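You operate a simulated robot arm through the tools that you are given. There is no shell and no other tool. Be economical: measure what you need, move in short steps, check, and stop when the job is done.

The job below is to be done with a simulated two-armed robot. You get a single attempt, and the scene is never put back.

Task
Carry the big pan to the big trivet, a hand on each handle.
Fine: shut the cock first, lay the lid on the big stone mat, shut the damper.

Only the result counts: the job must be done as asked and must still hold three seconds after the hand-in. Knocking over, shifting, dropping, spilling or breaking anything else fails it. A push-on lid holds only when it is set on centred and level and pressed home; a screw cap is set on level and turned clockwise until tight.

Robot
Two 7-joint arms with two-finger parallel grippers on one trunk, on a base that drives. Base frame: it is fixed to the floor where the robot stands at the start and does not move with it; the origin is under the middle of the robot, x ahead of it, y to its left, z up. Readings come in mm, degrees, newtons and seconds.
The left shoulder is at the start at [60, 144, 926], the right one opposite. With the tool pointing down near the work surface each hand reaches from about 200 to 520 mm from the robot's upright axis, wherever it stands, measured 20 degrees to its own side. Places, roughly: big gas ring [800, 200, 700]; big ring cock [600, 0, 700]; big stone mat [600, 800, 900]; big trivet [300, 800, 900]; black pan [1250, 0, 750]; brass peg [-250, 1500, 1000]; damper lever [400, 300, 1300]; glucose jar [-500, 1750, 1000]; hood lamp switch [1100, -500, 1200]; pale gold thermometer [-250, 1250, 1000]; scoop [250, 1250, 1000]; scrubbing brush [-250, 1500, 1000]; small dipper [250, 1250, 1000]; small gas ring [1100, -200, 700]; small lid [1250, 0, 750]; small paddle [250, 1250, 1000]. Payload 1.57 kg a hand.
Tool frame (each hand has its own): the origin (TCP) lies between the finger pads and is the grasp point; the fingertips stand 30 mm ahead of it; z points along the fingers, y is the line along which they close. Largest opening 110 mm; finger width 24, thickness 12; the body of the gripper, 48 by 112 mm, starts 78 mm behind the TCP.
Orientation is that of the tool frame in the base frame, as a unit quaternion [w, x, y, z]. With the fingers straight down and closing along the base's y, the tool's x points along the base's -x, its y along +y and its z along -z.

Tools
- The arms move only by the tool apply_moves. It takes "left_plan", "right_plan" or both (then of equal length, played together; a hand with none holds still); each is a list of rows, each a list of 7 numbers: the shift along the tool's x, y, z in mm, then the turn, a rotation vector about the tool's x, y, z in degrees, then the gripper command, from -1 (fully open) to 1 (shut), values between in proportion. In form: [[x, y, z, ax, ay, az, claw], ...]. A call has 1 to 10 rows; each row is the pose to reach, as a shift and turn from the pose commanded when the call began, along the tool's axes at that moment. A row lasts 0.2 s, in which the tool goes at most 50 mm and 8.6 degrees; a call with a longer step from one row to the next is refused whole, and so is a gripper value outside its range. Where a pose cannot be reached the arm comes as near as it can. A force on the tool above 40 N (or 10 N above the force at the start of the call, whichever is more), or a blocked arm, ends the call early, and 0.2 s more pass. The fingers move at their own pace (about 45 mm/s each) and stop on an object; they squeeze with about 38 N. The grip force told is the motor's: it shows also when the fingers shut on nothing. Time passes only in rows, and 0.2 s behind the last, so rows that repeat a pose let the fingers close. The reply holds the time, the measured pose of the TCP, the force on the tool along the base axes, the opening and the grip force, in the units named above and with some noise, with the torque about the TCP (base axes, N m) and any sound that the robot's microphone picked up.
- Cameras (640 x 400 px; columns grow to the right, rows downward): "scene" is now at [36.3, 52.2, 1549.2]; the picture's right is [0.63, -0.78, 0.00], its down [-0.50, -0.40, -0.77] and it looks along [0.60, 0.48, -0.64] (base axes); focal length 270 px, centre (320, 200). "left" rides on the left gripper at [70, -16, -141] in its tool frame; the picture's right is [0.23, 0.97, 0.00], its down [-0.86, 0.20, -0.48] and it looks along [-0.47, 0.11, 0.88] (tool axes); focal length 222 px, centre (320, 200). "right" rides on the right gripper at [70, 16, -141] in its tool frame; the picture's right is [-0.23, 0.97, 0.00], its down [-0.86, -0.20, -0.48] and it looks along [-0.47, -0.11, 0.88] (tool axes); focal length 222 px, centre (320, 200). There is no depth. A picture from a camera that has moved, and an enlarged one, comes with that camera's place and axes in the base frame and with its lens.
- get_image(camera): a new picture of that camera. No time passes.
- slide_trunk(by): slides the trunk up (or, below 0, down) by that many mm; the arms and the scene camera ride with it, the base frame stays. It gives what a move gives, with no picture.
- base_move(legs): drives the robot by 1 to 6 legs, each [ahead, left, turn to the left] in mm, mm and degrees, along the robot's own axes; the way and the turn of a leg run together, so that a leg with both is an arc; at most 1500 mm and 180 degrees a leg. The arms and the cameras ride along, it lands a little off, and it stops where it bumps. It gives what a move gives.
- pan_tilt(pan, tilt): turns the head with the scene camera to pan (to the left, within 86 degrees either way) and tilt (down, from -29 to 69), counted from straight ahead of the robot. It gives what a move gives.
- close_up(camera, box): a new picture of the part [left, top, right, bottom] of that camera's present view, enlarged. No time passes.
- close_job(): hands the job in; it is judged then, once.

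Work in short steps. Places have to be worked out from the pictures, the camera data and where the tool is seen: move nearer, look again, correct. Check each grasp and each placing, and mend what went wrong. You have 120 turns and 108 pictures in all, those below and enlarged ones among them. Open the grippers and draw the arms clear of the work before you hand the job in, unless the task says otherwise; then end with one line.

The tools are called after "Call:" by a JSON object that holds its "fn" and its "kwargs". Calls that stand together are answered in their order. apply_moves: Moves the arms, as the interface text tells. Its arguments: {"type":"object","properties":{"left_plan":{"type":"array"},"right_plan":{"type":"array"}},"required":[]} The other tools are called the same way: slide_trunk (by) slides the trunk up or down; base_move (legs) drives the base; pan_tilt (pan, tilt) turns the head that bears the scene camera; get_image (camera) takes a picture; close_up (camera, box) takes an enlarged picture of a part of a camera's view; close_job () hands the job in.

At the start:

```text
clock: 0.0
left_position: [290.2, 407.5, 1000.3]
left_orientation: [0.0, -0.001, 1.0, -0.001]
left_ft_force: [0.0, -0.1, 0.6]
left_moment: [0.02, -0.01, -0.02]
left_gripper_width: 110.0
left_gripper_force: 0.0
right_position: [388.2, 41.8, 999.3]
right_orientation: [0.0, -0.001, 1.0, 0.0]
right_ft_force: [0.1, -0.3, -0.2]
right_moment: [-0.03, 0.02, 0.02]
right_gripper_width: 110.0
right_gripper_force: 0.1
trunk travel left (down, up): [-525.0, 65.0]
robot x, y, heading: [1.3, -2.8, 0.0]
head pan, tilt: [39.0, 39.8]
```

scene: 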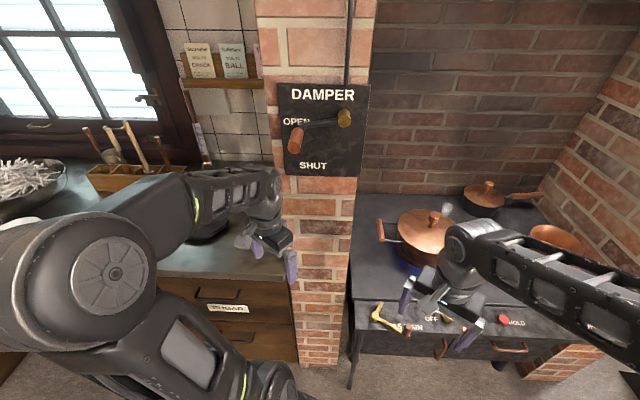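
right: 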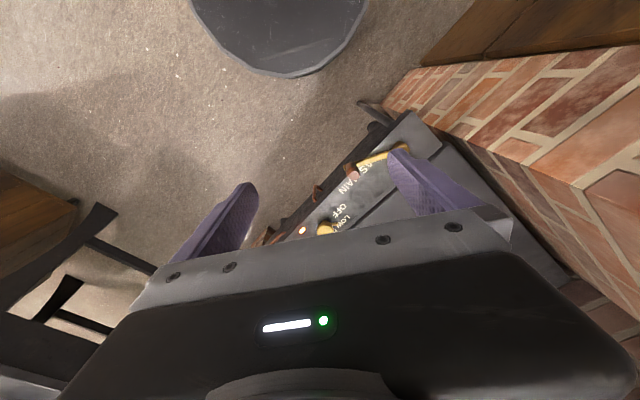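
left: 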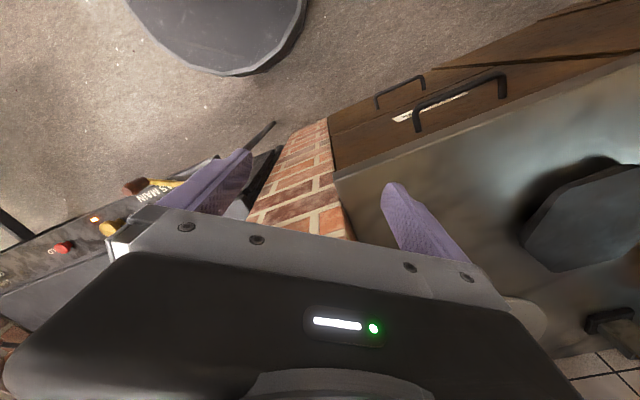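

The scene view shows the damper plate on a pillar, the big pan with its lid on the stove, and a gas panel. I'll enlarge these parts to read the labels.

Call:
{"fn": "close_up", "kwargs": {"camera": "scene", "box": [340, 170, 640, 370]}}

Call:
{"fn": "close_up", "kwargs": {"camera": "scene", "box": [160, 20, 400, 180]}}

```text
2.00 times, centred on (490, 270) of scene
camera zoom: at [36.3, 52.2, 1549.2], right [0.63, -0.78, 0.0], down [-0.5, -0.4, -0.77], along [0.6, 0.48, -0.64], focal length 539 px, centre (-20, 60)
```

zoom: 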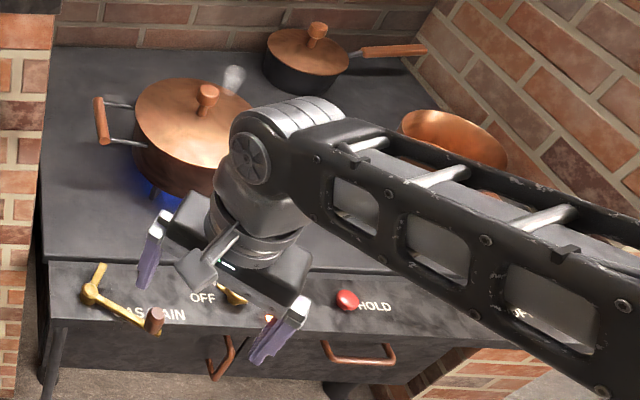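

```text
2.50 times, centred on (280, 100) of scene
camera zoom: at [36.3, 52.2, 1549.2], right [0.63, -0.78, 0.0], down [-0.5, -0.4, -0.77], along [0.6, 0.48, -0.64], focal length 674 px, centre (420, 450)
```

zoom: 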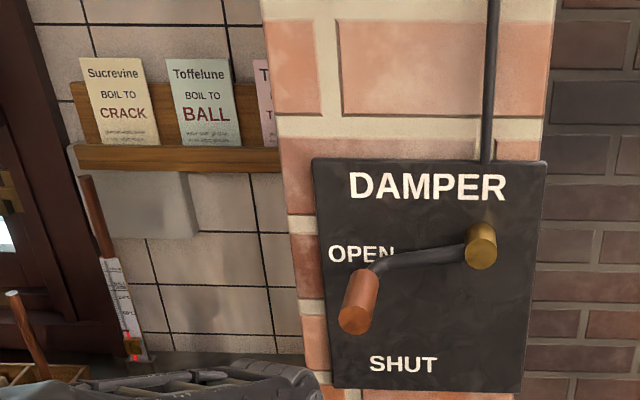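

The right arm hides the panel and the pan. I'll draw the right hand back and to the right, then look again.

Call:
{"fn": "apply_moves", "kwargs": {"right_plan": [[20, -45, 0, 0, 0, 0, -1], [40, -90, 0, 0, 0, 0, -1], [60, -135, 0, 0, 0, 0, -1], [80, -180, 0, 0, 0, 0, -1], [100, -225, 0, 0, 0, 0, -1], [120, -270, 0, 0, 0, 0, -1], [140, -310, 0, 0, 0, 0, -1]]}}

Call:
{"fn": "pan_tilt", "kwargs": {"pan": 10, "tilt": 45}}

Call:
{"fn": "get_image", "kwargs": {"camera": "scene"}}

```text
clock: 1.6
left_position: [288.3, 407.6, 999.4]
left_orientation: [0.0, 0.0, 1.0, 0.001]
left_ft_force: [0.3, -0.5, -0.5]
left_moment: [0.01, -0.05, -0.01]
left_gripper_width: 109.9
left_gripper_force: 0.0
right_position: [245.9, -268.5, 1001.3]
right_orientation: [0.0, -0.001, 1.0, 0.0]
right_ft_force: [-0.5, 0.2, 0.5]
right_moment: [0.03, 0.03, 0.03]
right_gripper_width: 110.3
right_gripper_force: 0.0
trunk travel left (down, up): [-525.0, 65.0]
robot x, y, heading: [0.7, 0.8, -0.3]
head pan, tilt: [39.0, 39.8]
```

```text
clock: 2.5
left_position: [289.8, 407.5, 1000.1]
left_orientation: [0.0, 0.0, 1.0, 0.0]
left_ft_force: [0.4, 0.2, 0.2]
left_moment: [0.01, -0.02, -0.04]
left_gripper_width: 110.1
left_gripper_force: 0.1
right_position: [247.0, -266.4, 1000.7]
right_orientation: [0.0, -0.001, 1.0, 0.0]
right_ft_force: [0.1, 0.0, -0.1]
right_moment: [0.02, -0.01, -0.02]
right_gripper_width: 110.1
right_gripper_force: 0.1
trunk travel left (down, up): [-525.0, 65.0]
robot x, y, heading: [0.4, 1.3, -0.1]
head pan, tilt: [10.0, 45.0]
```

```text
102 pictures are left
camera scene: at [50.2, 12.8, 1541.7], right [0.17, -0.98, 0.0], down [-0.7, -0.12, -0.71], along [0.7, 0.12, -0.71], focal length 270 px, centre (320, 200)
```

scene: 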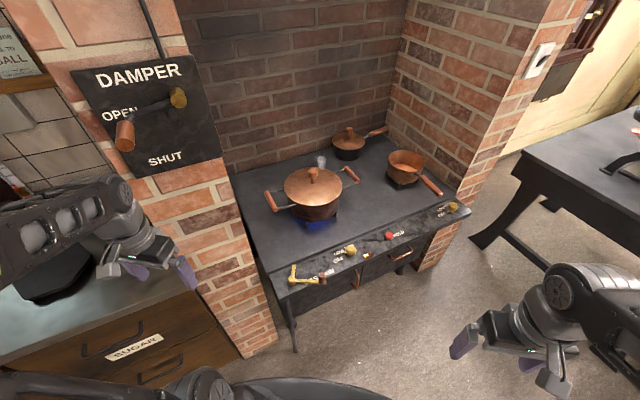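

Call:
{"fn": "close_up", "kwargs": {"camera": "scene", "box": [255, 200, 475, 340]}}

Call:
{"fn": "close_up", "kwargs": {"camera": "scene", "box": [230, 120, 470, 270]}}

```text
2.86 times, centred on (365, 270) of scene
camera zoom: at [50.2, 12.8, 1541.7], right [0.17, -0.98, 0.0], down [-0.7, -0.12, -0.71], along [0.7, 0.12, -0.71], focal length 770 px, centre (191, 0)
```

zoom: 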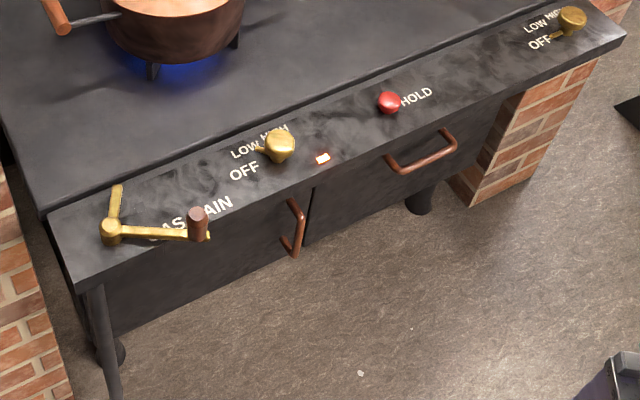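

```text
2.67 times, centred on (350, 195) of scene
camera zoom: at [50.2, 12.8, 1541.7], right [0.17, -0.98, 0.0], down [-0.7, -0.12, -0.71], along [0.7, 0.12, -0.71], focal length 719 px, centre (240, 213)
```

zoom: 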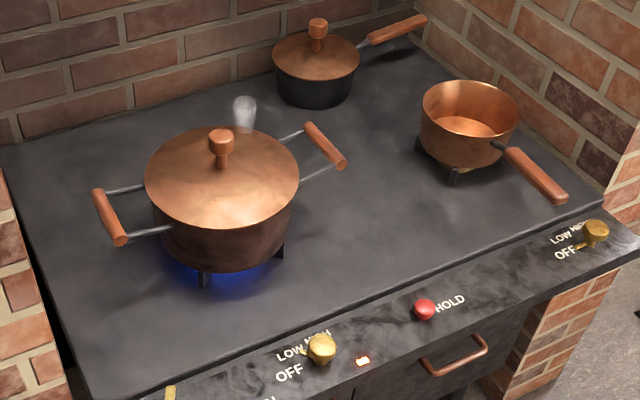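

The knob of the big cock points to LOW with OFF lower-left. The stove front runs along about (0.6, -0.8), so the robot should face about 37° left. I'll turn and drive a bit nearer, in front of the stove.

Call:
{"fn": "base_move", "kwargs": {"legs": [[0, 0, 37], [0, -320, 0], [120, 0, 0]]}}

Call:
{"fn": "pan_tilt", "kwargs": {"pan": 0, "tilt": 55}}

Call:
{"fn": "get_image", "kwargs": {"camera": "scene"}}

```text
clock: 7.3
left_position: [275.7, 315.1, 999.5]
left_orientation: [0.0, -0.318, 0.948, 0.0]
left_ft_force: [0.2, 0.3, 0.2]
left_moment: [-0.02, 0.0, -0.01]
left_gripper_width: 109.9
left_gripper_force: 0.1
right_position: [648.7, -248.1, 1000.5]
right_orientation: [0.0, -0.317, 0.948, -0.001]
right_ft_force: [-0.2, 0.1, 0.6]
right_moment: [0.01, 0.02, -0.02]
right_gripper_width: 109.8
right_gripper_force: 0.1
trunk travel left (down, up): [-525.0, 65.0]
robot x, y, heading: [289.7, -186.0, 36.9]
head pan, tilt: [10.0, 45.0]
```

```text
clock: 8.0
left_position: [276.1, 315.3, 1000.4]
left_orientation: [-0.001, -0.318, 0.948, 0.0]
left_ft_force: [-0.6, 0.7, 0.2]
left_moment: [0.02, 0.0, -0.01]
left_gripper_width: 110.1
left_gripper_force: 0.2
right_position: [649.0, -249.7, 1000.7]
right_orientation: [0.0, -0.317, 0.948, 0.0]
right_ft_force: [-0.4, 0.8, 0.5]
right_moment: [-0.03, 0.02, 0.02]
right_gripper_width: 110.0
right_gripper_force: 0.0
trunk travel left (down, up): [-525.0, 65.0]
robot x, y, heading: [289.9, -184.2, 37.2]
head pan, tilt: [0.0, 55.0]
```

```text
99 pictures are left
camera scene: at [322.8, -159.8, 1528.3], right [0.6, -0.8, 0.0], down [-0.65, -0.49, -0.57], along [0.46, 0.35, -0.82], focal length 270 px, centre (320, 200)
```

scene: 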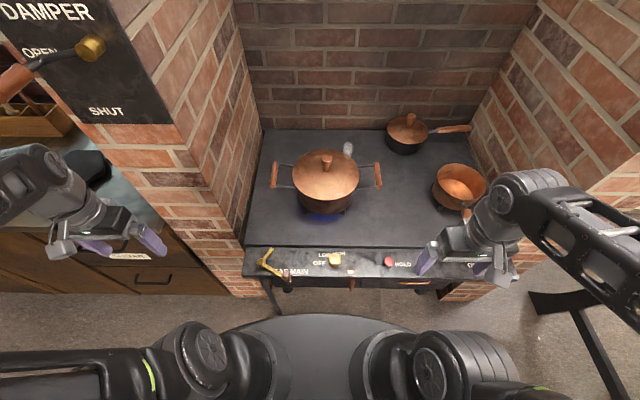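

Call:
{"fn": "close_up", "kwargs": {"camera": "scene", "box": [250, 235, 430, 300]}}

Call:
{"fn": "close_up", "kwargs": {"camera": "scene", "box": [250, 130, 410, 230]}}

```text
3.56 times, centred on (340, 268) of scene
camera zoom: at [322.8, -159.8, 1528.3], right [0.6, -0.8, 0.0], down [-0.65, -0.49, -0.57], along [0.46, 0.35, -0.82], focal length 959 px, centre (249, -40)
```

zoom: 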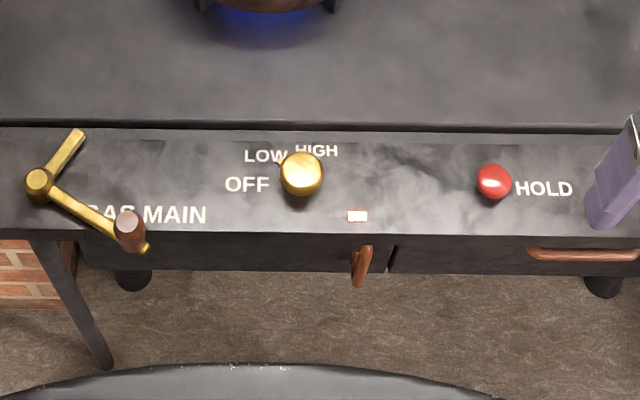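

```text
4.00 times, centred on (330, 180) of scene
camera zoom: at [322.8, -159.8, 1528.3], right [0.6, -0.8, 0.0], down [-0.65, -0.49, -0.57], along [0.46, 0.35, -0.82], focal length 1079 px, centre (280, 280)
```

zoom: 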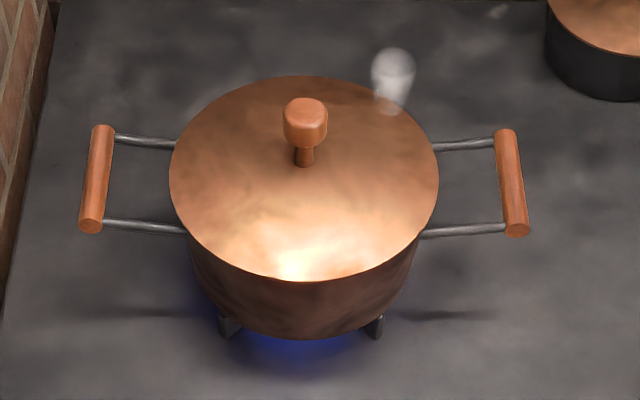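

The pan's handles run along the stove front, and the cock's OFF mark is directly left of its knob. I'll draw the left hand back and move the right hand above the knob, then lower the trunk.

Call:
{"fn": "apply_moves", "kwargs": {"left_plan": [[20, 0, 0, 0, 0, 0, -1], [40, 0, 0, 0, 0, 0, -1], [60, 0, 0, 0, 0, 0, -1], [80, 0, 0, 0, 0, 0, -1], [100, 0, 0, 0, 0, 0, -1], [100, 0, 0, 0, 0, 0, -1]], "right_plan": [[-10, 40, 0, 0, 0, 0, -1], [-20, 80, 0, 0, 0, 0, -1], [-40, 120, 0, 0, 0, 0, -1], [-60, 160, 0, 0, 0, 0, -1], [-80, 200, 0, 0, 0, 0, -1], [-100, 222, 0, 0, 0, 0, -1]]}}

Call:
{"fn": "slide_trunk", "kwargs": {"by": -150}}

Call:
{"fn": "get_image", "kwargs": {"camera": "right"}}

```text
clock: 9.4
left_position: [195.6, 255.5, 1001.1]
left_orientation: [0.0, -0.317, 0.948, 0.0]
left_ft_force: [-0.1, 0.3, 0.5]
left_moment: [-0.01, 0.01, -0.04]
left_gripper_width: 110.0
left_gripper_force: 0.0
right_position: [594.4, -9.6, 1001.0]
right_orientation: [0.0, -0.317, 0.948, 0.0]
right_ft_force: [-0.4, 0.1, 0.6]
right_moment: [-0.01, 0.03, 0.01]
right_gripper_width: 109.8
right_gripper_force: 0.0
trunk travel left (down, up): [-525.0, 65.0]
robot x, y, heading: [291.8, -184.3, 36.9]
head pan, tilt: [0.0, 55.0]
```

```text
clock: 11.1
left_position: [194.1, 254.8, 849.8]
left_orientation: [0.0, -0.317, 0.948, -0.001]
left_ft_force: [-0.4, 0.5, 0.2]
left_moment: [0.0, 0.04, 0.0]
left_gripper_width: 110.2
left_gripper_force: 0.1
right_position: [593.4, -11.0, 851.1]
right_orientation: [0.0, -0.317, 0.948, 0.0]
right_ft_force: [-0.3, -0.1, -0.2]
right_moment: [0.0, -0.01, -0.01]
right_gripper_width: 110.0
right_gripper_force: 0.0
trunk travel left (down, up): [-375.0, 215.0]
robot x, y, heading: [290.3, -183.8, 36.8]
head pan, tilt: [0.0, 55.0]
```

```text
96 pictures are left
camera right: at [528.5, -38.4, 992.4], right [-0.41, 0.91, 0.0], down [0.8, 0.36, 0.48], along [0.44, 0.19, -0.88], focal length 222 px, centre (320, 200)
```

right: 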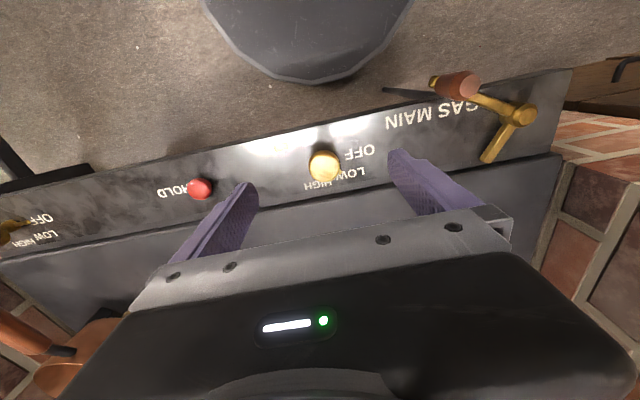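

I place the knob near n≈486, p≈365 (stove axes), z≈745. I'll enlarge it to read the pointer.

Call:
{"fn": "close_up", "kwargs": {"camera": "right", "box": [270, 125, 400, 206]}}

```text
4.92 times, centred on (335, 166) of right
camera zoom: at [528.5, -38.4, 992.4], right [-0.41, 0.91, 0.0], down [0.8, 0.36, 0.48], along [0.44, 0.19, -0.88], focal length 1094 px, centre (246, 370)
```

zoom: 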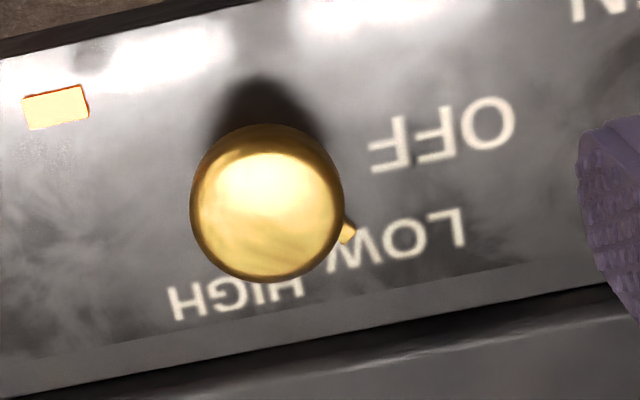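

The pointer sits at LOW; OFF is about 45° counter-clockwise seen from above. I'll centre the right hand over the knob with a 20° pre-turn and come down to the knob's top.

Call:
{"fn": "apply_moves", "kwargs": {"right_plan": [[-6, 0, 20, 0, 0, -7, -1], [-12, 0, 40, 0, 0, -14, -1], [-18, 0, 60, 0, 0, -20, -1], [-18, 0, 76, 0, 0, -20, -1], [-18, 0, 76, 0, 0, -20, -1]]}}

Call:
{"fn": "get_image", "kwargs": {"camera": "right"}}

Call:
{"fn": "close_up", "kwargs": {"camera": "scene", "box": [240, 150, 480, 300]}}

```text
clock: 12.3
left_position: [194.1, 254.7, 850.4]
left_orientation: [0.0, -0.318, 0.948, 0.0]
left_ft_force: [-0.4, -0.1, 0.6]
left_moment: [0.0, 0.0, -0.01]
left_gripper_width: 109.8
left_gripper_force: 0.1
right_position: [608.5, 0.6, 774.6]
right_orientation: [0.0, -0.479, 0.878, 0.0]
right_ft_force: [-0.9, -0.3, 0.0]
right_moment: [0.01, 0.03, -0.01]
right_gripper_width: 110.0
right_gripper_force: 0.2
trunk travel left (down, up): [-375.0, 215.0]
robot x, y, heading: [288.1, -182.8, 37.0]
head pan, tilt: [0.0, 55.0]
```

```text
94 pictures are left
camera right: at [556.7, -47.9, 916.1], right [-0.69, 0.72, 0.0], down [0.63, 0.61, 0.48], along [0.34, 0.33, -0.88], focal length 222 px, centre (320, 200)
```

right: 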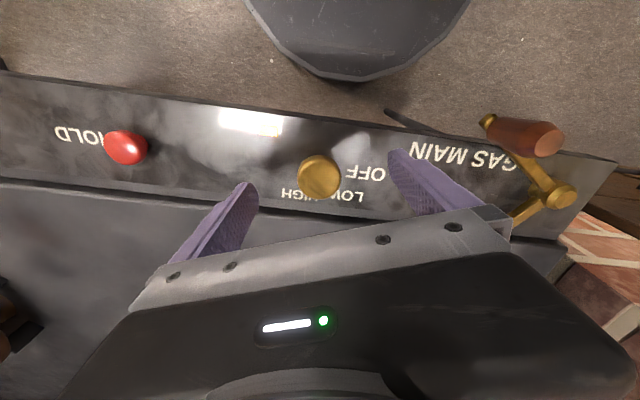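

```text
2.67 times, centred on (360, 225) of scene
camera zoom: at [322.8, -159.8, 1378.2], right [0.6, -0.8, 0.0], down [-0.65, -0.49, -0.57], along [0.46, 0.35, -0.82], focal length 719 px, centre (213, 133)
```

zoom: 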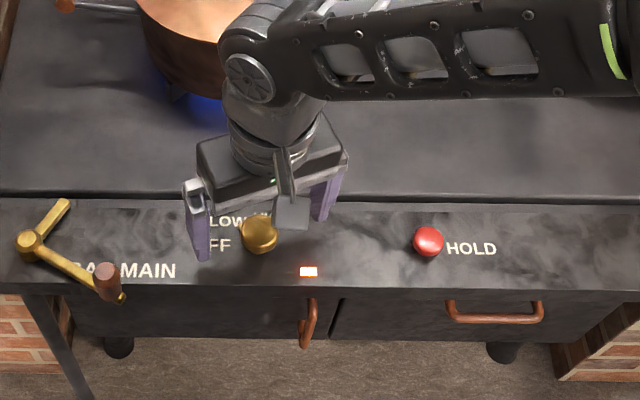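

The hand is centred over the knob at about (607, 1). I'll go down 20 mm and close on it.

Call:
{"fn": "apply_moves", "kwargs": {"right_plan": [[0, 0, 10, 0, 0, 0, -1], [0, 0, 20, 0, 0, 0, -1], [0, 0, 20, 0, 0, 0, 1], [0, 0, 20, 0, 0, 0, 1], [0, 0, 20, 0, 0, 0, 1], [0, 0, 20, 0, 0, 0, 1], [0, 0, 20, 0, 0, 0, 1], [0, 0, 20, 0, 0, 0, 1]]}}

Call:
{"fn": "get_image", "kwargs": {"camera": "right"}}

```text
clock: 14.1
left_position: [195.7, 253.5, 850.2]
left_orientation: [0.0, -0.318, 0.948, -0.001]
left_ft_force: [-0.2, 0.4, 0.3]
left_moment: [0.0, -0.01, -0.02]
left_gripper_width: 110.0
left_gripper_force: 0.0
right_position: [610.5, -1.4, 753.7]
right_orientation: [0.0, -0.477, 0.879, 0.0]
right_ft_force: [7.9, -4.2, 1.7]
right_moment: [-0.26, -0.28, -0.02]
right_gripper_width: 37.6
right_gripper_force: 29.9
trunk travel left (down, up): [-375.0, 215.0]
robot x, y, heading: [287.8, -183.7, 37.2]
head pan, tilt: [0.0, 55.0]
```

```text
92 pictures are left
camera right: at [557.9, -48.6, 896.0], right [-0.69, 0.72, 0.0], down [0.63, 0.61, 0.48], along [0.35, 0.33, -0.88], focal length 222 px, centre (320, 200)
```

right: 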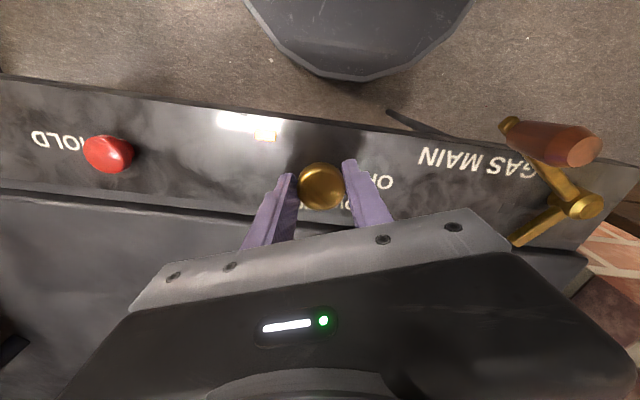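

The knob is held (37.6 mm). I'll twist it counter-clockwise by about 45°.

Call:
{"fn": "apply_moves", "kwargs": {"right_plan": [[0, 0, 0, 0, 0, -8, 1], [0, 0, 0, 0, 0, -16, 1], [0, 0, 0, 0, 0, -24, 1], [0, 0, 0, 0, 0, -32, 1], [0, 0, 0, 0, 0, -40, 1], [0, 0, 0, 0, 0, -46, 1]]}}

Call:
{"fn": "get_image", "kwargs": {"camera": "right"}}

Call:
{"fn": "close_up", "kwargs": {"camera": "scene", "box": [240, 130, 480, 280]}}

```text
clock: 15.5
left_position: [197.7, 253.1, 851.0]
left_orientation: [-0.001, -0.317, 0.948, 0.001]
left_ft_force: [-0.2, 0.5, 0.0]
left_moment: [0.0, -0.01, -0.02]
left_gripper_width: 109.9
left_gripper_force: 0.1
right_position: [612.8, -0.8, 754.2]
right_orientation: [-0.001, 0.783, -0.622, 0.0]
right_ft_force: [32.4, -12.2, 1.9]
right_moment: [-0.35, -0.57, -0.1]
right_gripper_width: 37.6
right_gripper_force: 43.8
trunk travel left (down, up): [-375.0, 215.0]
robot x, y, heading: [290.8, -183.6, 37.2]
head pan, tilt: [0.0, 55.0]
```

```text
91 pictures are left
camera right: at [612.1, -71.2, 896.0], right [-1.0, 0.0, 0.0], down [0.0, 0.88, 0.48], along [0.0, 0.48, -0.88], focal length 222 px, centre (320, 200)
```

right: 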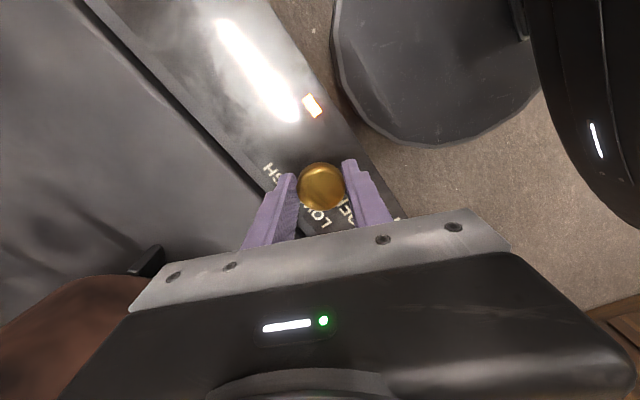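

```text
2.67 times, centred on (360, 205) of scene
camera zoom: at [326.0, -160.9, 1378.2], right [0.6, -0.8, 0.0], down [-0.66, -0.49, -0.57], along [0.46, 0.35, -0.82], focal length 719 px, centre (213, 187)
```

zoom: 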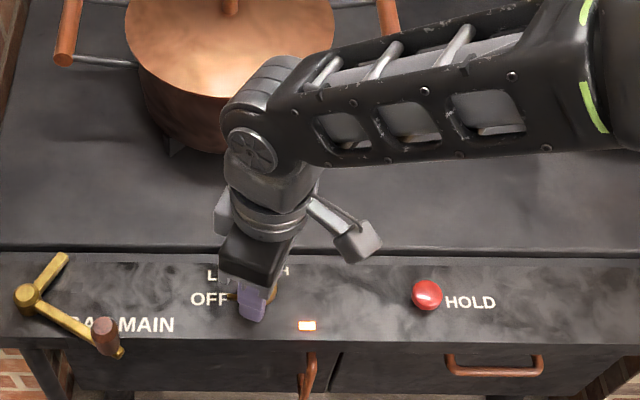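

The pointer now looks aimed at OFF and the blue glow is gone. I'll release, lift and check.

Call:
{"fn": "apply_moves", "kwargs": {"right_plan": [[0, 0, 0, 0, 0, 0, -1], [0, 0, 0, 0, 0, 0, -1], [0, 0, 0, 0, 0, 0, -1], [0, 0, 0, 0, 0, 0, -1], [0, 0, 0, 0, 0, 0, -1], [0, 0, -40, 0, 0, 8, -1], [0, 0, -80, 0, 0, 16, -1], [0, 0, -120, 0, 0, 24, -1], [0, 0, -160, 0, 0, 32, -1], [0, 0, -200, 0, 0, 40, -1]]}}

Call:
{"fn": "get_image", "kwargs": {"camera": "right"}}

Call:
{"fn": "close_up", "kwargs": {"camera": "scene", "box": [240, 130, 480, 280]}}

```text
clock: 17.7
left_position: [195.1, 255.6, 850.1]
left_orientation: [-0.001, -0.317, 0.948, 0.0]
left_ft_force: [-0.2, 0.4, -0.8]
left_moment: [0.0, 0.03, 0.02]
left_gripper_width: 110.0
left_gripper_force: 0.0
right_position: [607.5, -0.3, 956.6]
right_orientation: [0.0, -0.522, 0.853, 0.001]
right_ft_force: [-0.1, 0.0, 0.6]
right_moment: [0.0, -0.02, 0.01]
right_gripper_width: 109.9
right_gripper_force: 0.0
trunk travel left (down, up): [-375.0, 215.0]
robot x, y, heading: [286.7, -184.6, 36.9]
head pan, tilt: [0.0, 55.0]
```

```text
89 pictures are left
camera right: at [561.1, -53.5, 1096.9], right [-0.76, 0.65, 0.0], down [0.57, 0.67, 0.48], along [0.31, 0.36, -0.88], focal length 222 px, centre (320, 200)
```

right: 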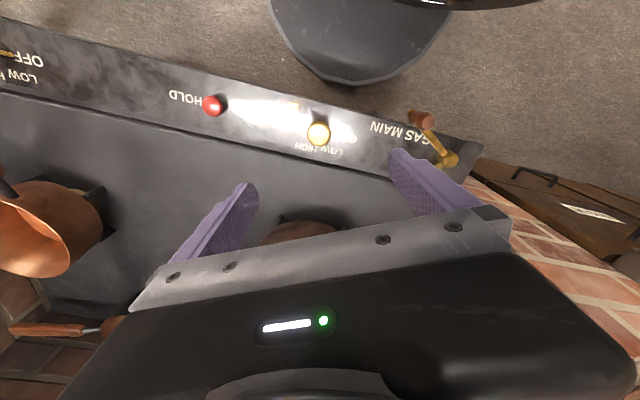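

```text
2.67 times, centred on (360, 205) of scene
camera zoom: at [322.7, -159.9, 1378.2], right [0.6, -0.8, 0.0], down [-0.65, -0.49, -0.57], along [0.46, 0.35, -0.82], focal length 719 px, centre (213, 187)
```

zoom: 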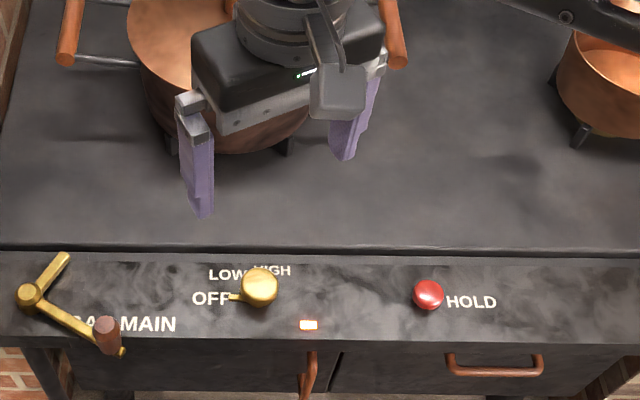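

Cock is at OFF and the flame is out. Next I need to get closer for the lid and handles (about n≈730, z≈860–930), so I check how near the base can go to the stove legs.

Call:
{"fn": "pan_tilt", "kwargs": {"pan": 20, "tilt": 66}}

Call:
{"fn": "get_image", "kwargs": {"camera": "scene"}}

Call:
{"fn": "get_image", "kwargs": {"camera": "left"}}

```text
clock: 18.6
left_position: [194.1, 254.6, 850.0]
left_orientation: [0.0, -0.317, 0.949, 0.0]
left_ft_force: [0.5, 0.3, -0.3]
left_moment: [-0.01, 0.0, -0.03]
left_gripper_width: 110.0
left_gripper_force: 0.1
right_position: [607.9, 0.4, 955.3]
right_orientation: [0.0, -0.523, 0.852, 0.0]
right_ft_force: [0.1, 0.2, -0.7]
right_moment: [0.0, 0.0, 0.01]
right_gripper_width: 110.0
right_gripper_force: 0.2
trunk travel left (down, up): [-375.0, 215.0]
robot x, y, heading: [291.5, -184.7, 36.9]
head pan, tilt: [20.0, 66.0]
```

```text
87 pictures are left
camera scene: at [297.6, -153.4, 1365.6], right [0.84, -0.54, 0.0], down [-0.5, -0.77, -0.41], along [0.22, 0.34, -0.91], focal length 270 px, centre (320, 200)
```

scene: 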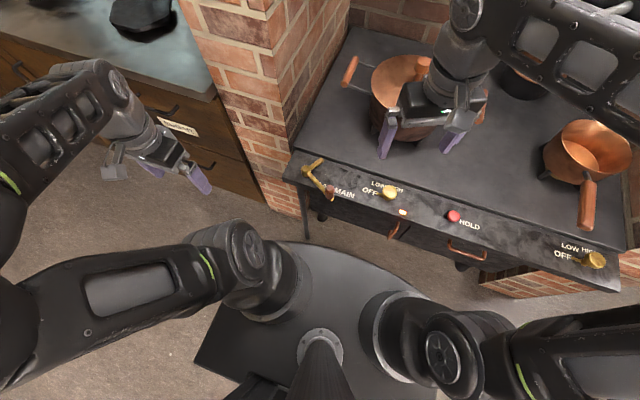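

```text
86 pictures are left
camera left: at [147.7, 201.0, 992.6], right [-0.77, 0.64, 0.0], down [0.56, 0.67, 0.48], along [0.31, 0.37, -0.88], focal length 222 px, centre (320, 200)
```

left: 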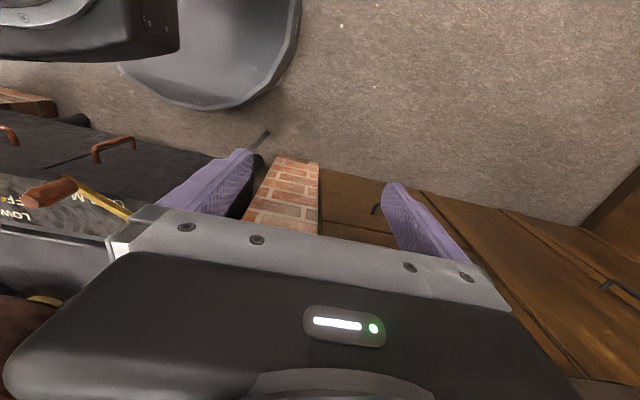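

The stove leg foot is near n≈498, p≈104, so the base may go to n≈265, p≈340, from which both handles lie well within reach. Before that I look at the counter with mat and trivet.

Call:
{"fn": "pan_tilt", "kwargs": {"pan": 45, "tilt": 30}}

Call:
{"fn": "get_image", "kwargs": {"camera": "scene"}}

```text
clock: 19.6
left_position: [196.1, 256.3, 849.6]
left_orientation: [0.001, -0.317, 0.948, 0.0]
left_ft_force: [-0.3, 0.2, -1.1]
left_moment: [0.02, 0.0, 0.01]
left_gripper_width: 109.8
left_gripper_force: 0.1
right_position: [608.0, 0.0, 955.8]
right_orientation: [0.0, -0.523, 0.852, 0.0]
right_ft_force: [0.5, -0.3, 0.9]
right_moment: [0.0, -0.01, -0.05]
right_gripper_width: 109.9
right_gripper_force: 0.1
trunk travel left (down, up): [-375.0, 215.0]
robot x, y, heading: [289.7, -185.6, 37.0]
head pan, tilt: [45.0, 30.0]
```

```text
85 pictures are left
camera scene: at [277.8, -113.7, 1414.2], right [0.99, -0.14, 0.0], down [-0.07, -0.5, -0.87], along [0.12, 0.86, -0.5], focal length 270 px, centre (320, 200)
```

scene: 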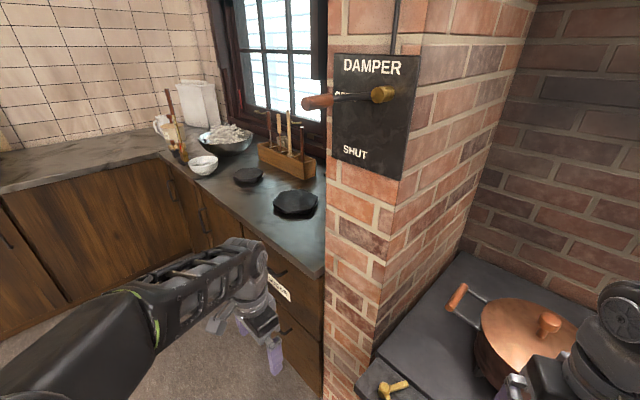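

Call:
{"fn": "close_up", "kwargs": {"camera": "scene", "box": [140, 60, 360, 240]}}

```text
2.22 times, centred on (250, 150) of scene
camera zoom: at [277.8, -113.7, 1414.2], right [0.99, -0.14, 0.0], down [-0.07, -0.5, -0.87], along [0.12, 0.86, -0.5], focal length 599 px, centre (476, 311)
```

zoom: 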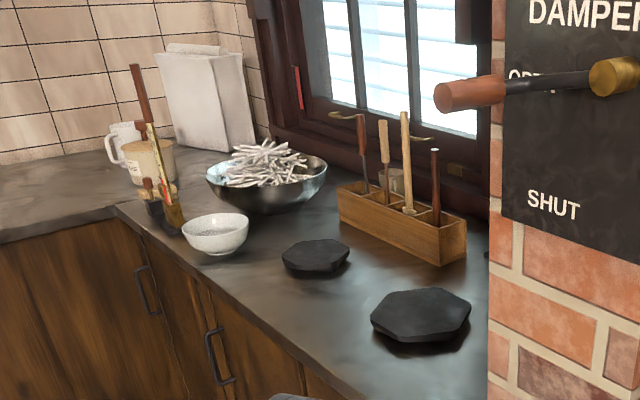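

The near dark octagon sits at about (305, 770), so it matches the big trivet's place; the stone mat must be hidden behind the pillar. I'll pull the right hand back, raise the trunk and drive left to see the counter and the damper.

Call:
{"fn": "apply_moves", "kwargs": {"right_plan": [[36, 18, 0, 0, 0, 6, -1], [72, 36, 0, 0, 0, 12, -1], [108, 53, 0, 0, 0, 18, -1], [144, 70, 0, 0, 0, 24, -1], [180, 88, 0, 0, 0, 26, -1]]}}

Call:
{"fn": "slide_trunk", "kwargs": {"by": 200}}

Call:
{"fn": "base_move", "kwargs": {"legs": [[0, 0, 0], [0, 560, 0]]}}

Call:
{"fn": "pan_tilt", "kwargs": {"pan": 0, "tilt": 40}}

Call:
{"fn": "get_image", "kwargs": {"camera": "scene"}}

```text
clock: 20.8
left_position: [195.0, 254.8, 850.8]
left_orientation: [0.0, -0.318, 0.948, 0.0]
left_ft_force: [0.0, -0.4, 0.0]
left_moment: [0.01, 0.03, 0.0]
left_gripper_width: 110.3
left_gripper_force: 0.0
right_position: [450.9, -115.7, 935.4]
right_orientation: [0.0, -0.316, 0.949, 0.0]
right_ft_force: [0.1, -0.1, -0.5]
right_moment: [-0.02, 0.04, 0.0]
right_gripper_width: 109.9
right_gripper_force: 0.2
right hand out of reach, approached as far as the arm can: row 4, 5
trunk travel left (down, up): [-375.0, 215.0]
robot x, y, heading: [289.3, -184.5, 37.1]
head pan, tilt: [45.0, 30.0]
```

```text
clock: 23.0
left_position: [194.4, 254.1, 1050.0]
left_orientation: [0.0, -0.318, 0.948, 0.0]
left_ft_force: [0.5, -0.9, -0.5]
left_moment: [0.0, -0.01, -0.01]
left_gripper_width: 110.2
left_gripper_force: 0.0
right_position: [451.4, -113.4, 1136.2]
right_orientation: [0.0, -0.318, 0.948, 0.0]
right_ft_force: [-0.1, 0.4, 0.6]
right_moment: [0.0, -0.01, 0.04]
right_gripper_width: 109.8
right_gripper_force: 0.1
trunk travel left (down, up): [-575.0, 15.0]
robot x, y, heading: [289.4, -182.4, 37.0]
head pan, tilt: [45.0, 30.0]
```

```text
clock: 26.5
left_position: [-143.9, 700.3, 1049.8]
left_orientation: [0.0, -0.319, 0.948, 0.0]
left_ft_force: [0.6, 0.4, -0.3]
left_moment: [-0.03, 0.02, 0.0]
left_gripper_width: 110.1
left_gripper_force: 0.2
right_position: [114.5, 329.9, 1135.8]
right_orientation: [0.0, -0.319, 0.948, -0.001]
right_ft_force: [0.2, -1.0, 0.2]
right_moment: [-0.01, 0.01, -0.01]
right_gripper_width: 110.1
right_gripper_force: 0.1
trunk travel left (down, up): [-575.0, 15.0]
robot x, y, heading: [-46.8, 255.8, 37.0]
head pan, tilt: [45.0, 30.0]
```

```text
clock: 27.6
left_position: [-143.7, 698.3, 1050.2]
left_orientation: [0.0, -0.319, 0.948, -0.001]
left_ft_force: [-0.1, -0.2, 0.6]
left_moment: [0.01, 0.02, 0.05]
left_gripper_width: 110.0
left_gripper_force: 0.0
right_position: [115.3, 329.9, 1135.5]
right_orientation: [0.0, -0.319, 0.948, 0.001]
right_ft_force: [-0.4, -0.1, 0.2]
right_moment: [-0.01, 0.01, -0.01]
right_gripper_width: 109.8
right_gripper_force: 0.1
trunk travel left (down, up): [-575.0, 15.0]
robot x, y, heading: [-49.6, 261.3, 37.1]
head pan, tilt: [0.0, 40.0]
```

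```text
83 pictures are left
camera scene: at [-3.5, 292.3, 1598.9], right [0.61, -0.8, 0.0], down [-0.51, -0.39, -0.77], along [0.61, 0.46, -0.64], focal length 270 px, centre (320, 200)
```

scene: 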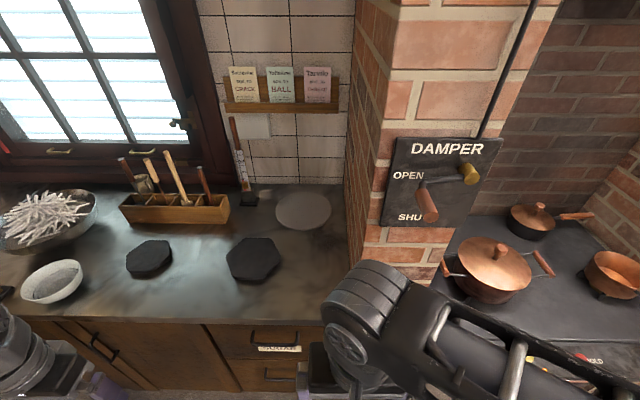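

Now I see the big stone mat (grey disc, n≈939, p≈-301), the big trivet (octagon, n≈704, p≈-446) and the damper lever. The mat is far back, so I'll test the left arm's reach over it first, with the left shoulder turned forward.

Call:
{"fn": "base_move", "kwargs": {"legs": [[0, 0, -40], [80, 67, 0]]}}

Call:
{"fn": "pan_tilt", "kwargs": {"pan": 40, "tilt": 50}}

Call:
{"fn": "get_image", "kwargs": {"camera": "scene"}}

```text
clock: 30.6
left_position: [248.5, 720.9, 1049.8]
left_orientation: [-0.001, 0.027, 1.0, -0.001]
left_ft_force: [0.4, -0.1, -0.6]
left_moment: [-0.02, 0.06, 0.01]
left_gripper_width: 110.1
left_gripper_force: 0.1
right_position: [206.4, 273.9, 1135.0]
right_orientation: [0.0, 0.028, 1.0, 0.001]
right_ft_force: [0.6, -0.2, -0.4]
right_moment: [-0.06, -0.01, -0.01]
right_gripper_width: 110.1
right_gripper_force: 0.1
trunk travel left (down, up): [-575.0, 15.0]
robot x, y, heading: [37.0, 320.1, -2.9]
head pan, tilt: [0.0, 40.0]
```

```text
clock: 31.7
left_position: [247.8, 720.2, 1049.7]
left_orientation: [0.0, 0.028, 1.0, 0.001]
left_ft_force: [0.2, -0.1, -0.1]
left_moment: [0.03, 0.01, -0.01]
left_gripper_width: 110.0
left_gripper_force: 0.0
right_position: [205.5, 271.5, 1135.4]
right_orientation: [-0.001, 0.026, 1.0, 0.0]
right_ft_force: [0.3, -0.5, -0.1]
right_moment: [0.0, 0.04, 0.01]
right_gripper_width: 110.2
right_gripper_force: 0.0
trunk travel left (down, up): [-575.0, 15.0]
robot x, y, heading: [36.2, 321.7, -3.3]
head pan, tilt: [40.0, 50.0]
```

```text
82 pictures are left
camera scene: at [68.4, 369.8, 1584.8], right [0.6, -0.8, 0.0], down [-0.61, -0.46, -0.64], along [0.51, 0.39, -0.77], focal length 270 px, centre (320, 200)
```

scene: 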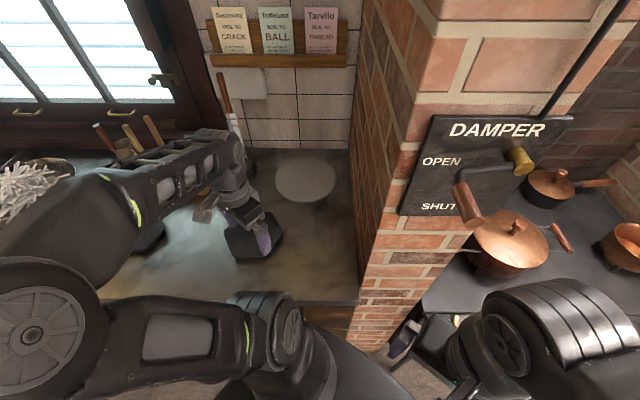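

The left hand passes over the trivet. I'll swing it toward the mat: yaw 40° left while moving forward and slightly up, then tilt 45°.

Call:
{"fn": "apply_moves", "kwargs": {"left_plan": [[-40, 3, -10, 0, 0, -8, -1], [-80, 6, -20, 0, 0, -16, -1], [-120, 9, -30, 0, 0, -24, -1], [-160, 12, -40, 0, 0, -32, -1], [-205, 15, -45, 0, 0, -40, -1]]}}

Call:
{"fn": "apply_moves", "kwargs": {"left_plan": [[0, 0, 0, 0, -8, 0, -1], [0, 0, 0, 0, -16, 0, -1], [0, 0, 0, 0, -24, 0, -1], [0, 0, 0, 0, -32, 0, -1], [0, 0, 0, 0, -40, 0, -1], [0, 0, 0, 0, -45, 0, -1]]}}

```text
clock: 32.9
left_position: [454.7, 724.2, 1095.1]
left_orientation: [-0.001, -0.317, 0.948, 0.0]
left_ft_force: [0.3, -0.5, -0.6]
left_moment: [-0.02, 0.07, 0.01]
left_gripper_width: 109.8
left_gripper_force: 0.0
right_position: [206.7, 273.0, 1134.1]
right_orientation: [-0.001, 0.027, 1.0, 0.0]
right_ft_force: [0.8, -0.7, 0.3]
right_moment: [0.02, 0.05, 0.0]
right_gripper_width: 110.0
right_gripper_force: 0.0
trunk travel left (down, up): [-575.0, 15.0]
robot x, y, heading: [38.8, 322.5, -3.0]
head pan, tilt: [40.0, 50.0]
```

```text
clock: 34.3
left_position: [452.9, 723.4, 1093.9]
left_orientation: [0.364, -0.293, 0.876, 0.121]
left_ft_force: [-0.2, 0.1, -0.2]
left_moment: [-0.01, 0.01, 0.01]
left_gripper_width: 110.0
left_gripper_force: 0.1
right_position: [206.4, 271.2, 1136.2]
right_orientation: [0.0, 0.027, 1.0, 0.0]
right_ft_force: [0.5, 0.0, 0.0]
right_moment: [-0.02, -0.03, -0.02]
right_gripper_width: 110.2
right_gripper_force: 0.1
trunk travel left (down, up): [-575.0, 15.0]
robot x, y, heading: [36.0, 323.1, -3.1]
head pan, tilt: [40.0, 50.0]
```

Reach is good so far. I extend along the fingers to the lid's would-be place over the mat (z≈965) to prove the reach.

Call:
{"fn": "apply_moves", "kwargs": {"left_plan": [[0, 0, 40, 0, 0, 0, -1], [0, 0, 80, 0, 0, 0, -1], [0, 0, 120, 0, 0, 0, -1], [0, 0, 160, 0, 0, 0, -1], [-5, 0, 190, 0, 0, 0, -1]]}}

Call:
{"fn": "get_image", "kwargs": {"camera": "left"}}

Call:
{"fn": "get_image", "kwargs": {"camera": "scene"}}

```text
clock: 35.5
left_position: [563.9, 806.2, 962.6]
left_orientation: [0.363, -0.292, 0.877, 0.121]
left_ft_force: [-0.3, -0.8, 0.9]
left_moment: [-0.01, 0.0, 0.0]
left_gripper_width: 110.0
left_gripper_force: 0.0
right_position: [205.2, 272.6, 1135.9]
right_orientation: [0.0, 0.027, 1.0, 0.0]
right_ft_force: [0.1, 0.3, 0.5]
right_moment: [-0.04, 0.05, 0.04]
right_gripper_width: 110.0
right_gripper_force: 0.1
trunk travel left (down, up): [-575.0, 15.0]
robot x, y, heading: [36.6, 320.9, -3.0]
head pan, tilt: [40.0, 50.0]
```

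```text
81 pictures are left
camera left: at [452.5, 705.1, 1014.4], right [-0.71, 0.68, -0.16], down [0.09, 0.32, 0.94], along [0.69, 0.66, -0.29], focal length 222 px, centre (320, 200)
```

left: 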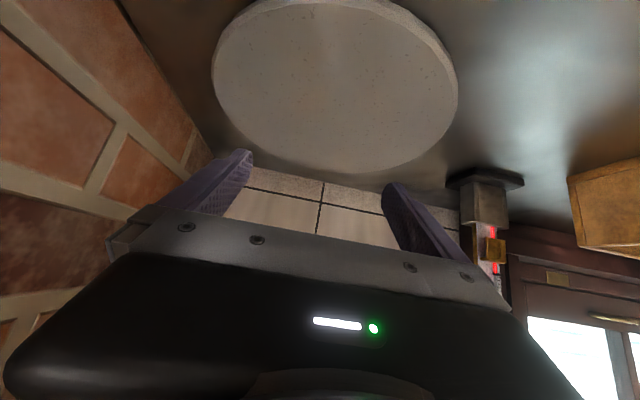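

```text
80 pictures are left
camera scene: at [69.3, 370.5, 1584.7], right [0.6, -0.8, 0.0], down [-0.61, -0.46, -0.64], along [0.51, 0.39, -0.77], focal length 270 px, centre (320, 200)
```

scene: 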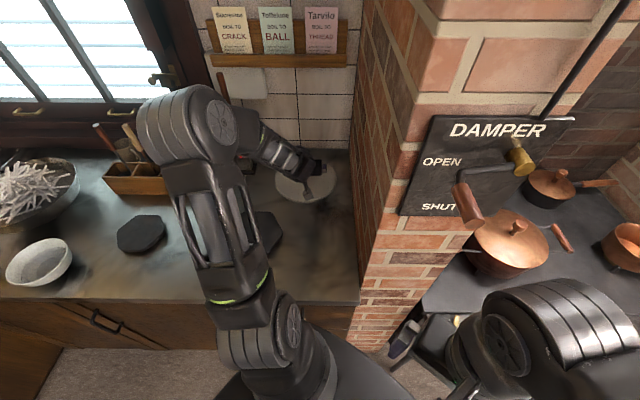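

Reach to the mat works with this tilt (mat centre ≈ (568, 811)). I retract the hand along the fingers, then back off, go right past the pillar and approach the lid with the same arm pose.

Call:
{"fn": "apply_moves", "kwargs": {"left_plan": [[0, 0, -40, 0, 0, 0, -1], [0, 0, -80, 0, 0, 0, -1], [0, 0, -120, 0, 0, 0, -1], [0, 0, -160, 0, 0, 0, -1], [0, 0, -190, 0, 0, 0, -1]]}}

Call:
{"fn": "base_move", "kwargs": {"legs": [[-306, -257, 0], [416, -496, 0], [184, 154, 0]]}}

Call:
{"fn": "get_image", "kwargs": {"camera": "left"}}

Call:
{"fn": "get_image", "kwargs": {"camera": "scene"}}

```text
clock: 36.7
left_position: [455.5, 726.5, 1098.4]
left_orientation: [0.363, -0.293, 0.876, 0.12]
left_ft_force: [1.0, -0.9, 0.2]
left_moment: [0.0, -0.02, -0.07]
left_gripper_width: 110.0
left_gripper_force: 0.1
right_position: [204.7, 271.6, 1135.9]
right_orientation: [0.0, 0.027, 1.0, 0.0]
right_ft_force: [0.1, -0.8, -0.3]
right_moment: [0.01, 0.01, -0.01]
right_gripper_width: 109.6
right_gripper_force: 0.0
trunk travel left (down, up): [-575.0, 15.0]
robot x, y, heading: [36.5, 324.6, -3.0]
head pan, tilt: [40.0, 50.0]
```

```text
clock: 43.8
left_position: [720.8, 108.9, 1097.2]
left_orientation: [0.363, -0.292, 0.877, 0.121]
left_ft_force: [0.3, 0.7, 0.4]
left_moment: [0.02, 0.02, -0.04]
left_gripper_width: 109.9
left_gripper_force: 0.1
right_position: [469.5, -345.0, 1135.9]
right_orientation: [0.0, 0.027, 1.0, 0.0]
right_ft_force: [1.2, 0.3, 0.1]
right_moment: [-0.07, 0.0, -0.04]
right_gripper_width: 110.0
right_gripper_force: 0.0
trunk travel left (down, up): [-575.0, 15.0]
robot x, y, heading: [301.9, -292.7, -3.2]
head pan, tilt: [40.0, 50.0]
```

```text
79 pictures are left
camera left: at [609.1, 7.1, 1149.5], right [-0.71, 0.68, -0.16], down [0.09, 0.32, 0.94], along [0.69, 0.66, -0.29], focal length 222 px, centre (320, 200)
```

left: 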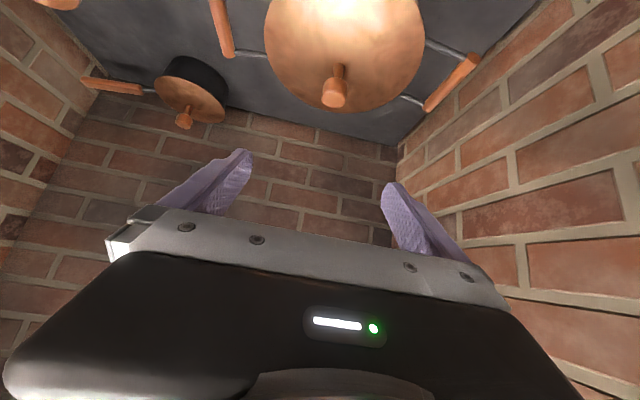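

```text
78 pictures are left
camera scene: at [332.7, -246.5, 1584.7], right [0.6, -0.8, 0.0], down [-0.61, -0.46, -0.64], along [0.51, 0.39, -0.77], focal length 270 px, centre (320, 200)
```

scene: 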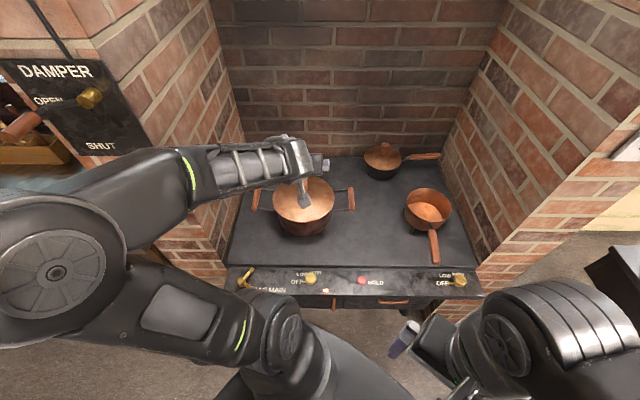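

The lid knob is at roughly (788, 170, 922). I'll enlarge it from both cameras for a better fix.

Call:
{"fn": "close_up", "kwargs": {"camera": "left", "box": [240, 0, 440, 125]}}

Call:
{"fn": "close_up", "kwargs": {"camera": "scene", "box": [230, 130, 390, 250]}}

```text
3.20 times, centred on (340, 62) of left
camera zoom: at [609.1, 7.1, 1149.5], right [-0.71, 0.68, -0.16], down [0.09, 0.32, 0.94], along [0.69, 0.66, -0.29], focal length 711 px, centre (256, 640)
```

zoom: 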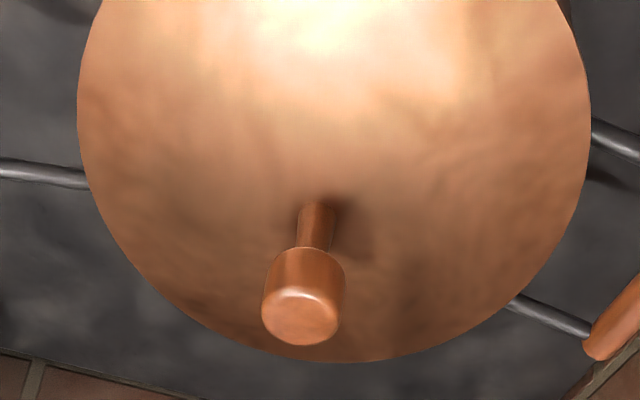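

```text
3.33 times, centred on (310, 190) of scene
camera zoom: at [332.7, -246.5, 1584.7], right [0.6, -0.8, 0.0], down [-0.61, -0.46, -0.64], along [0.51, 0.39, -0.77], focal length 899 px, centre (353, 233)
```

zoom: 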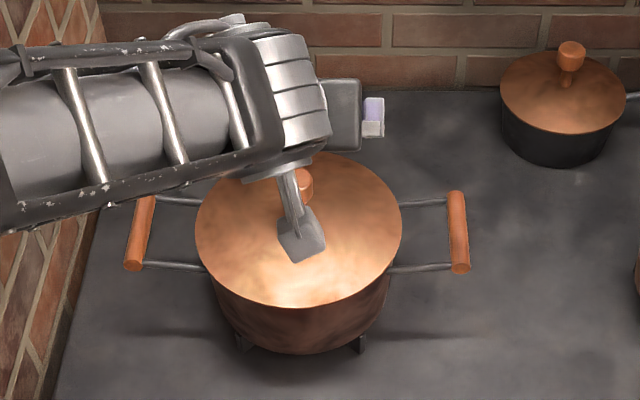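

I move the hand to a pre-grasp point 80 mm behind the knob along the finger axis and re-measure.

Call:
{"fn": "apply_moves", "kwargs": {"left_plan": [[15, 2, 28, 0, 0, 0, -1], [30, 4, 55, 0, 0, 0, -1], [45, 6, 83, 0, 0, 0, -1], [59, 8, 110, 0, 0, 0, -1], [59, 8, 110, 0, 0, 0, -1]]}}

Call:
{"fn": "get_image", "kwargs": {"camera": "left"}}

Call:
{"fn": "close_up", "kwargs": {"camera": "scene", "box": [230, 130, 390, 250]}}

```text
clock: 45.0
left_position: [741.9, 136.2, 979.1]
left_orientation: [0.363, -0.292, 0.876, 0.121]
left_ft_force: [-1.2, -0.8, 0.0]
left_moment: [-0.01, 0.0, 0.0]
left_gripper_width: 110.0
left_gripper_force: 0.0
right_position: [468.4, -345.5, 1135.3]
right_orientation: [0.0, 0.027, 1.0, -0.001]
right_ft_force: [0.2, -0.3, 0.7]
right_moment: [0.01, 0.02, -0.03]
right_gripper_width: 110.1
right_gripper_force: 0.0
trunk travel left (down, up): [-575.0, 15.0]
robot x, y, heading: [298.4, -296.2, -3.0]
head pan, tilt: [40.0, 50.0]
```

```text
75 pictures are left
camera left: at [631.6, 34.7, 1030.5], right [-0.71, 0.68, -0.16], down [0.09, 0.32, 0.94], along [0.69, 0.66, -0.29], focal length 222 px, centre (320, 200)
```

left: 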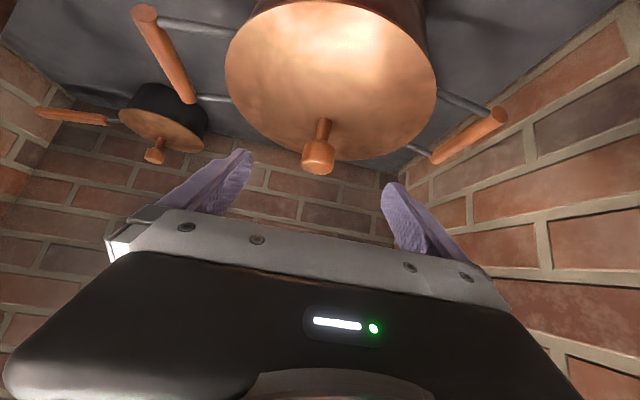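

```text
3.33 times, centred on (310, 190) of scene
camera zoom: at [331.1, -247.6, 1584.8], right [0.6, -0.8, 0.0], down [-0.61, -0.46, -0.64], along [0.51, 0.39, -0.77], focal length 899 px, centre (353, 233)
```

zoom: 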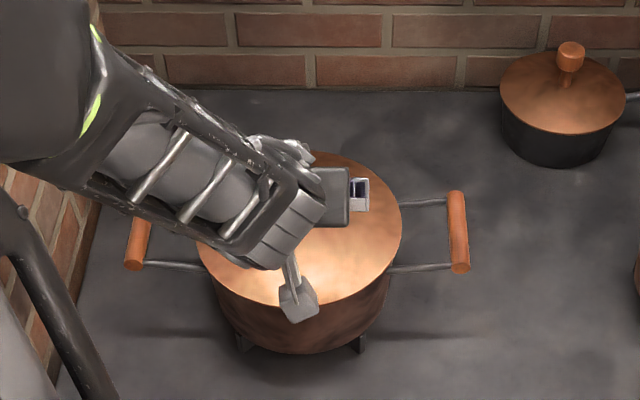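

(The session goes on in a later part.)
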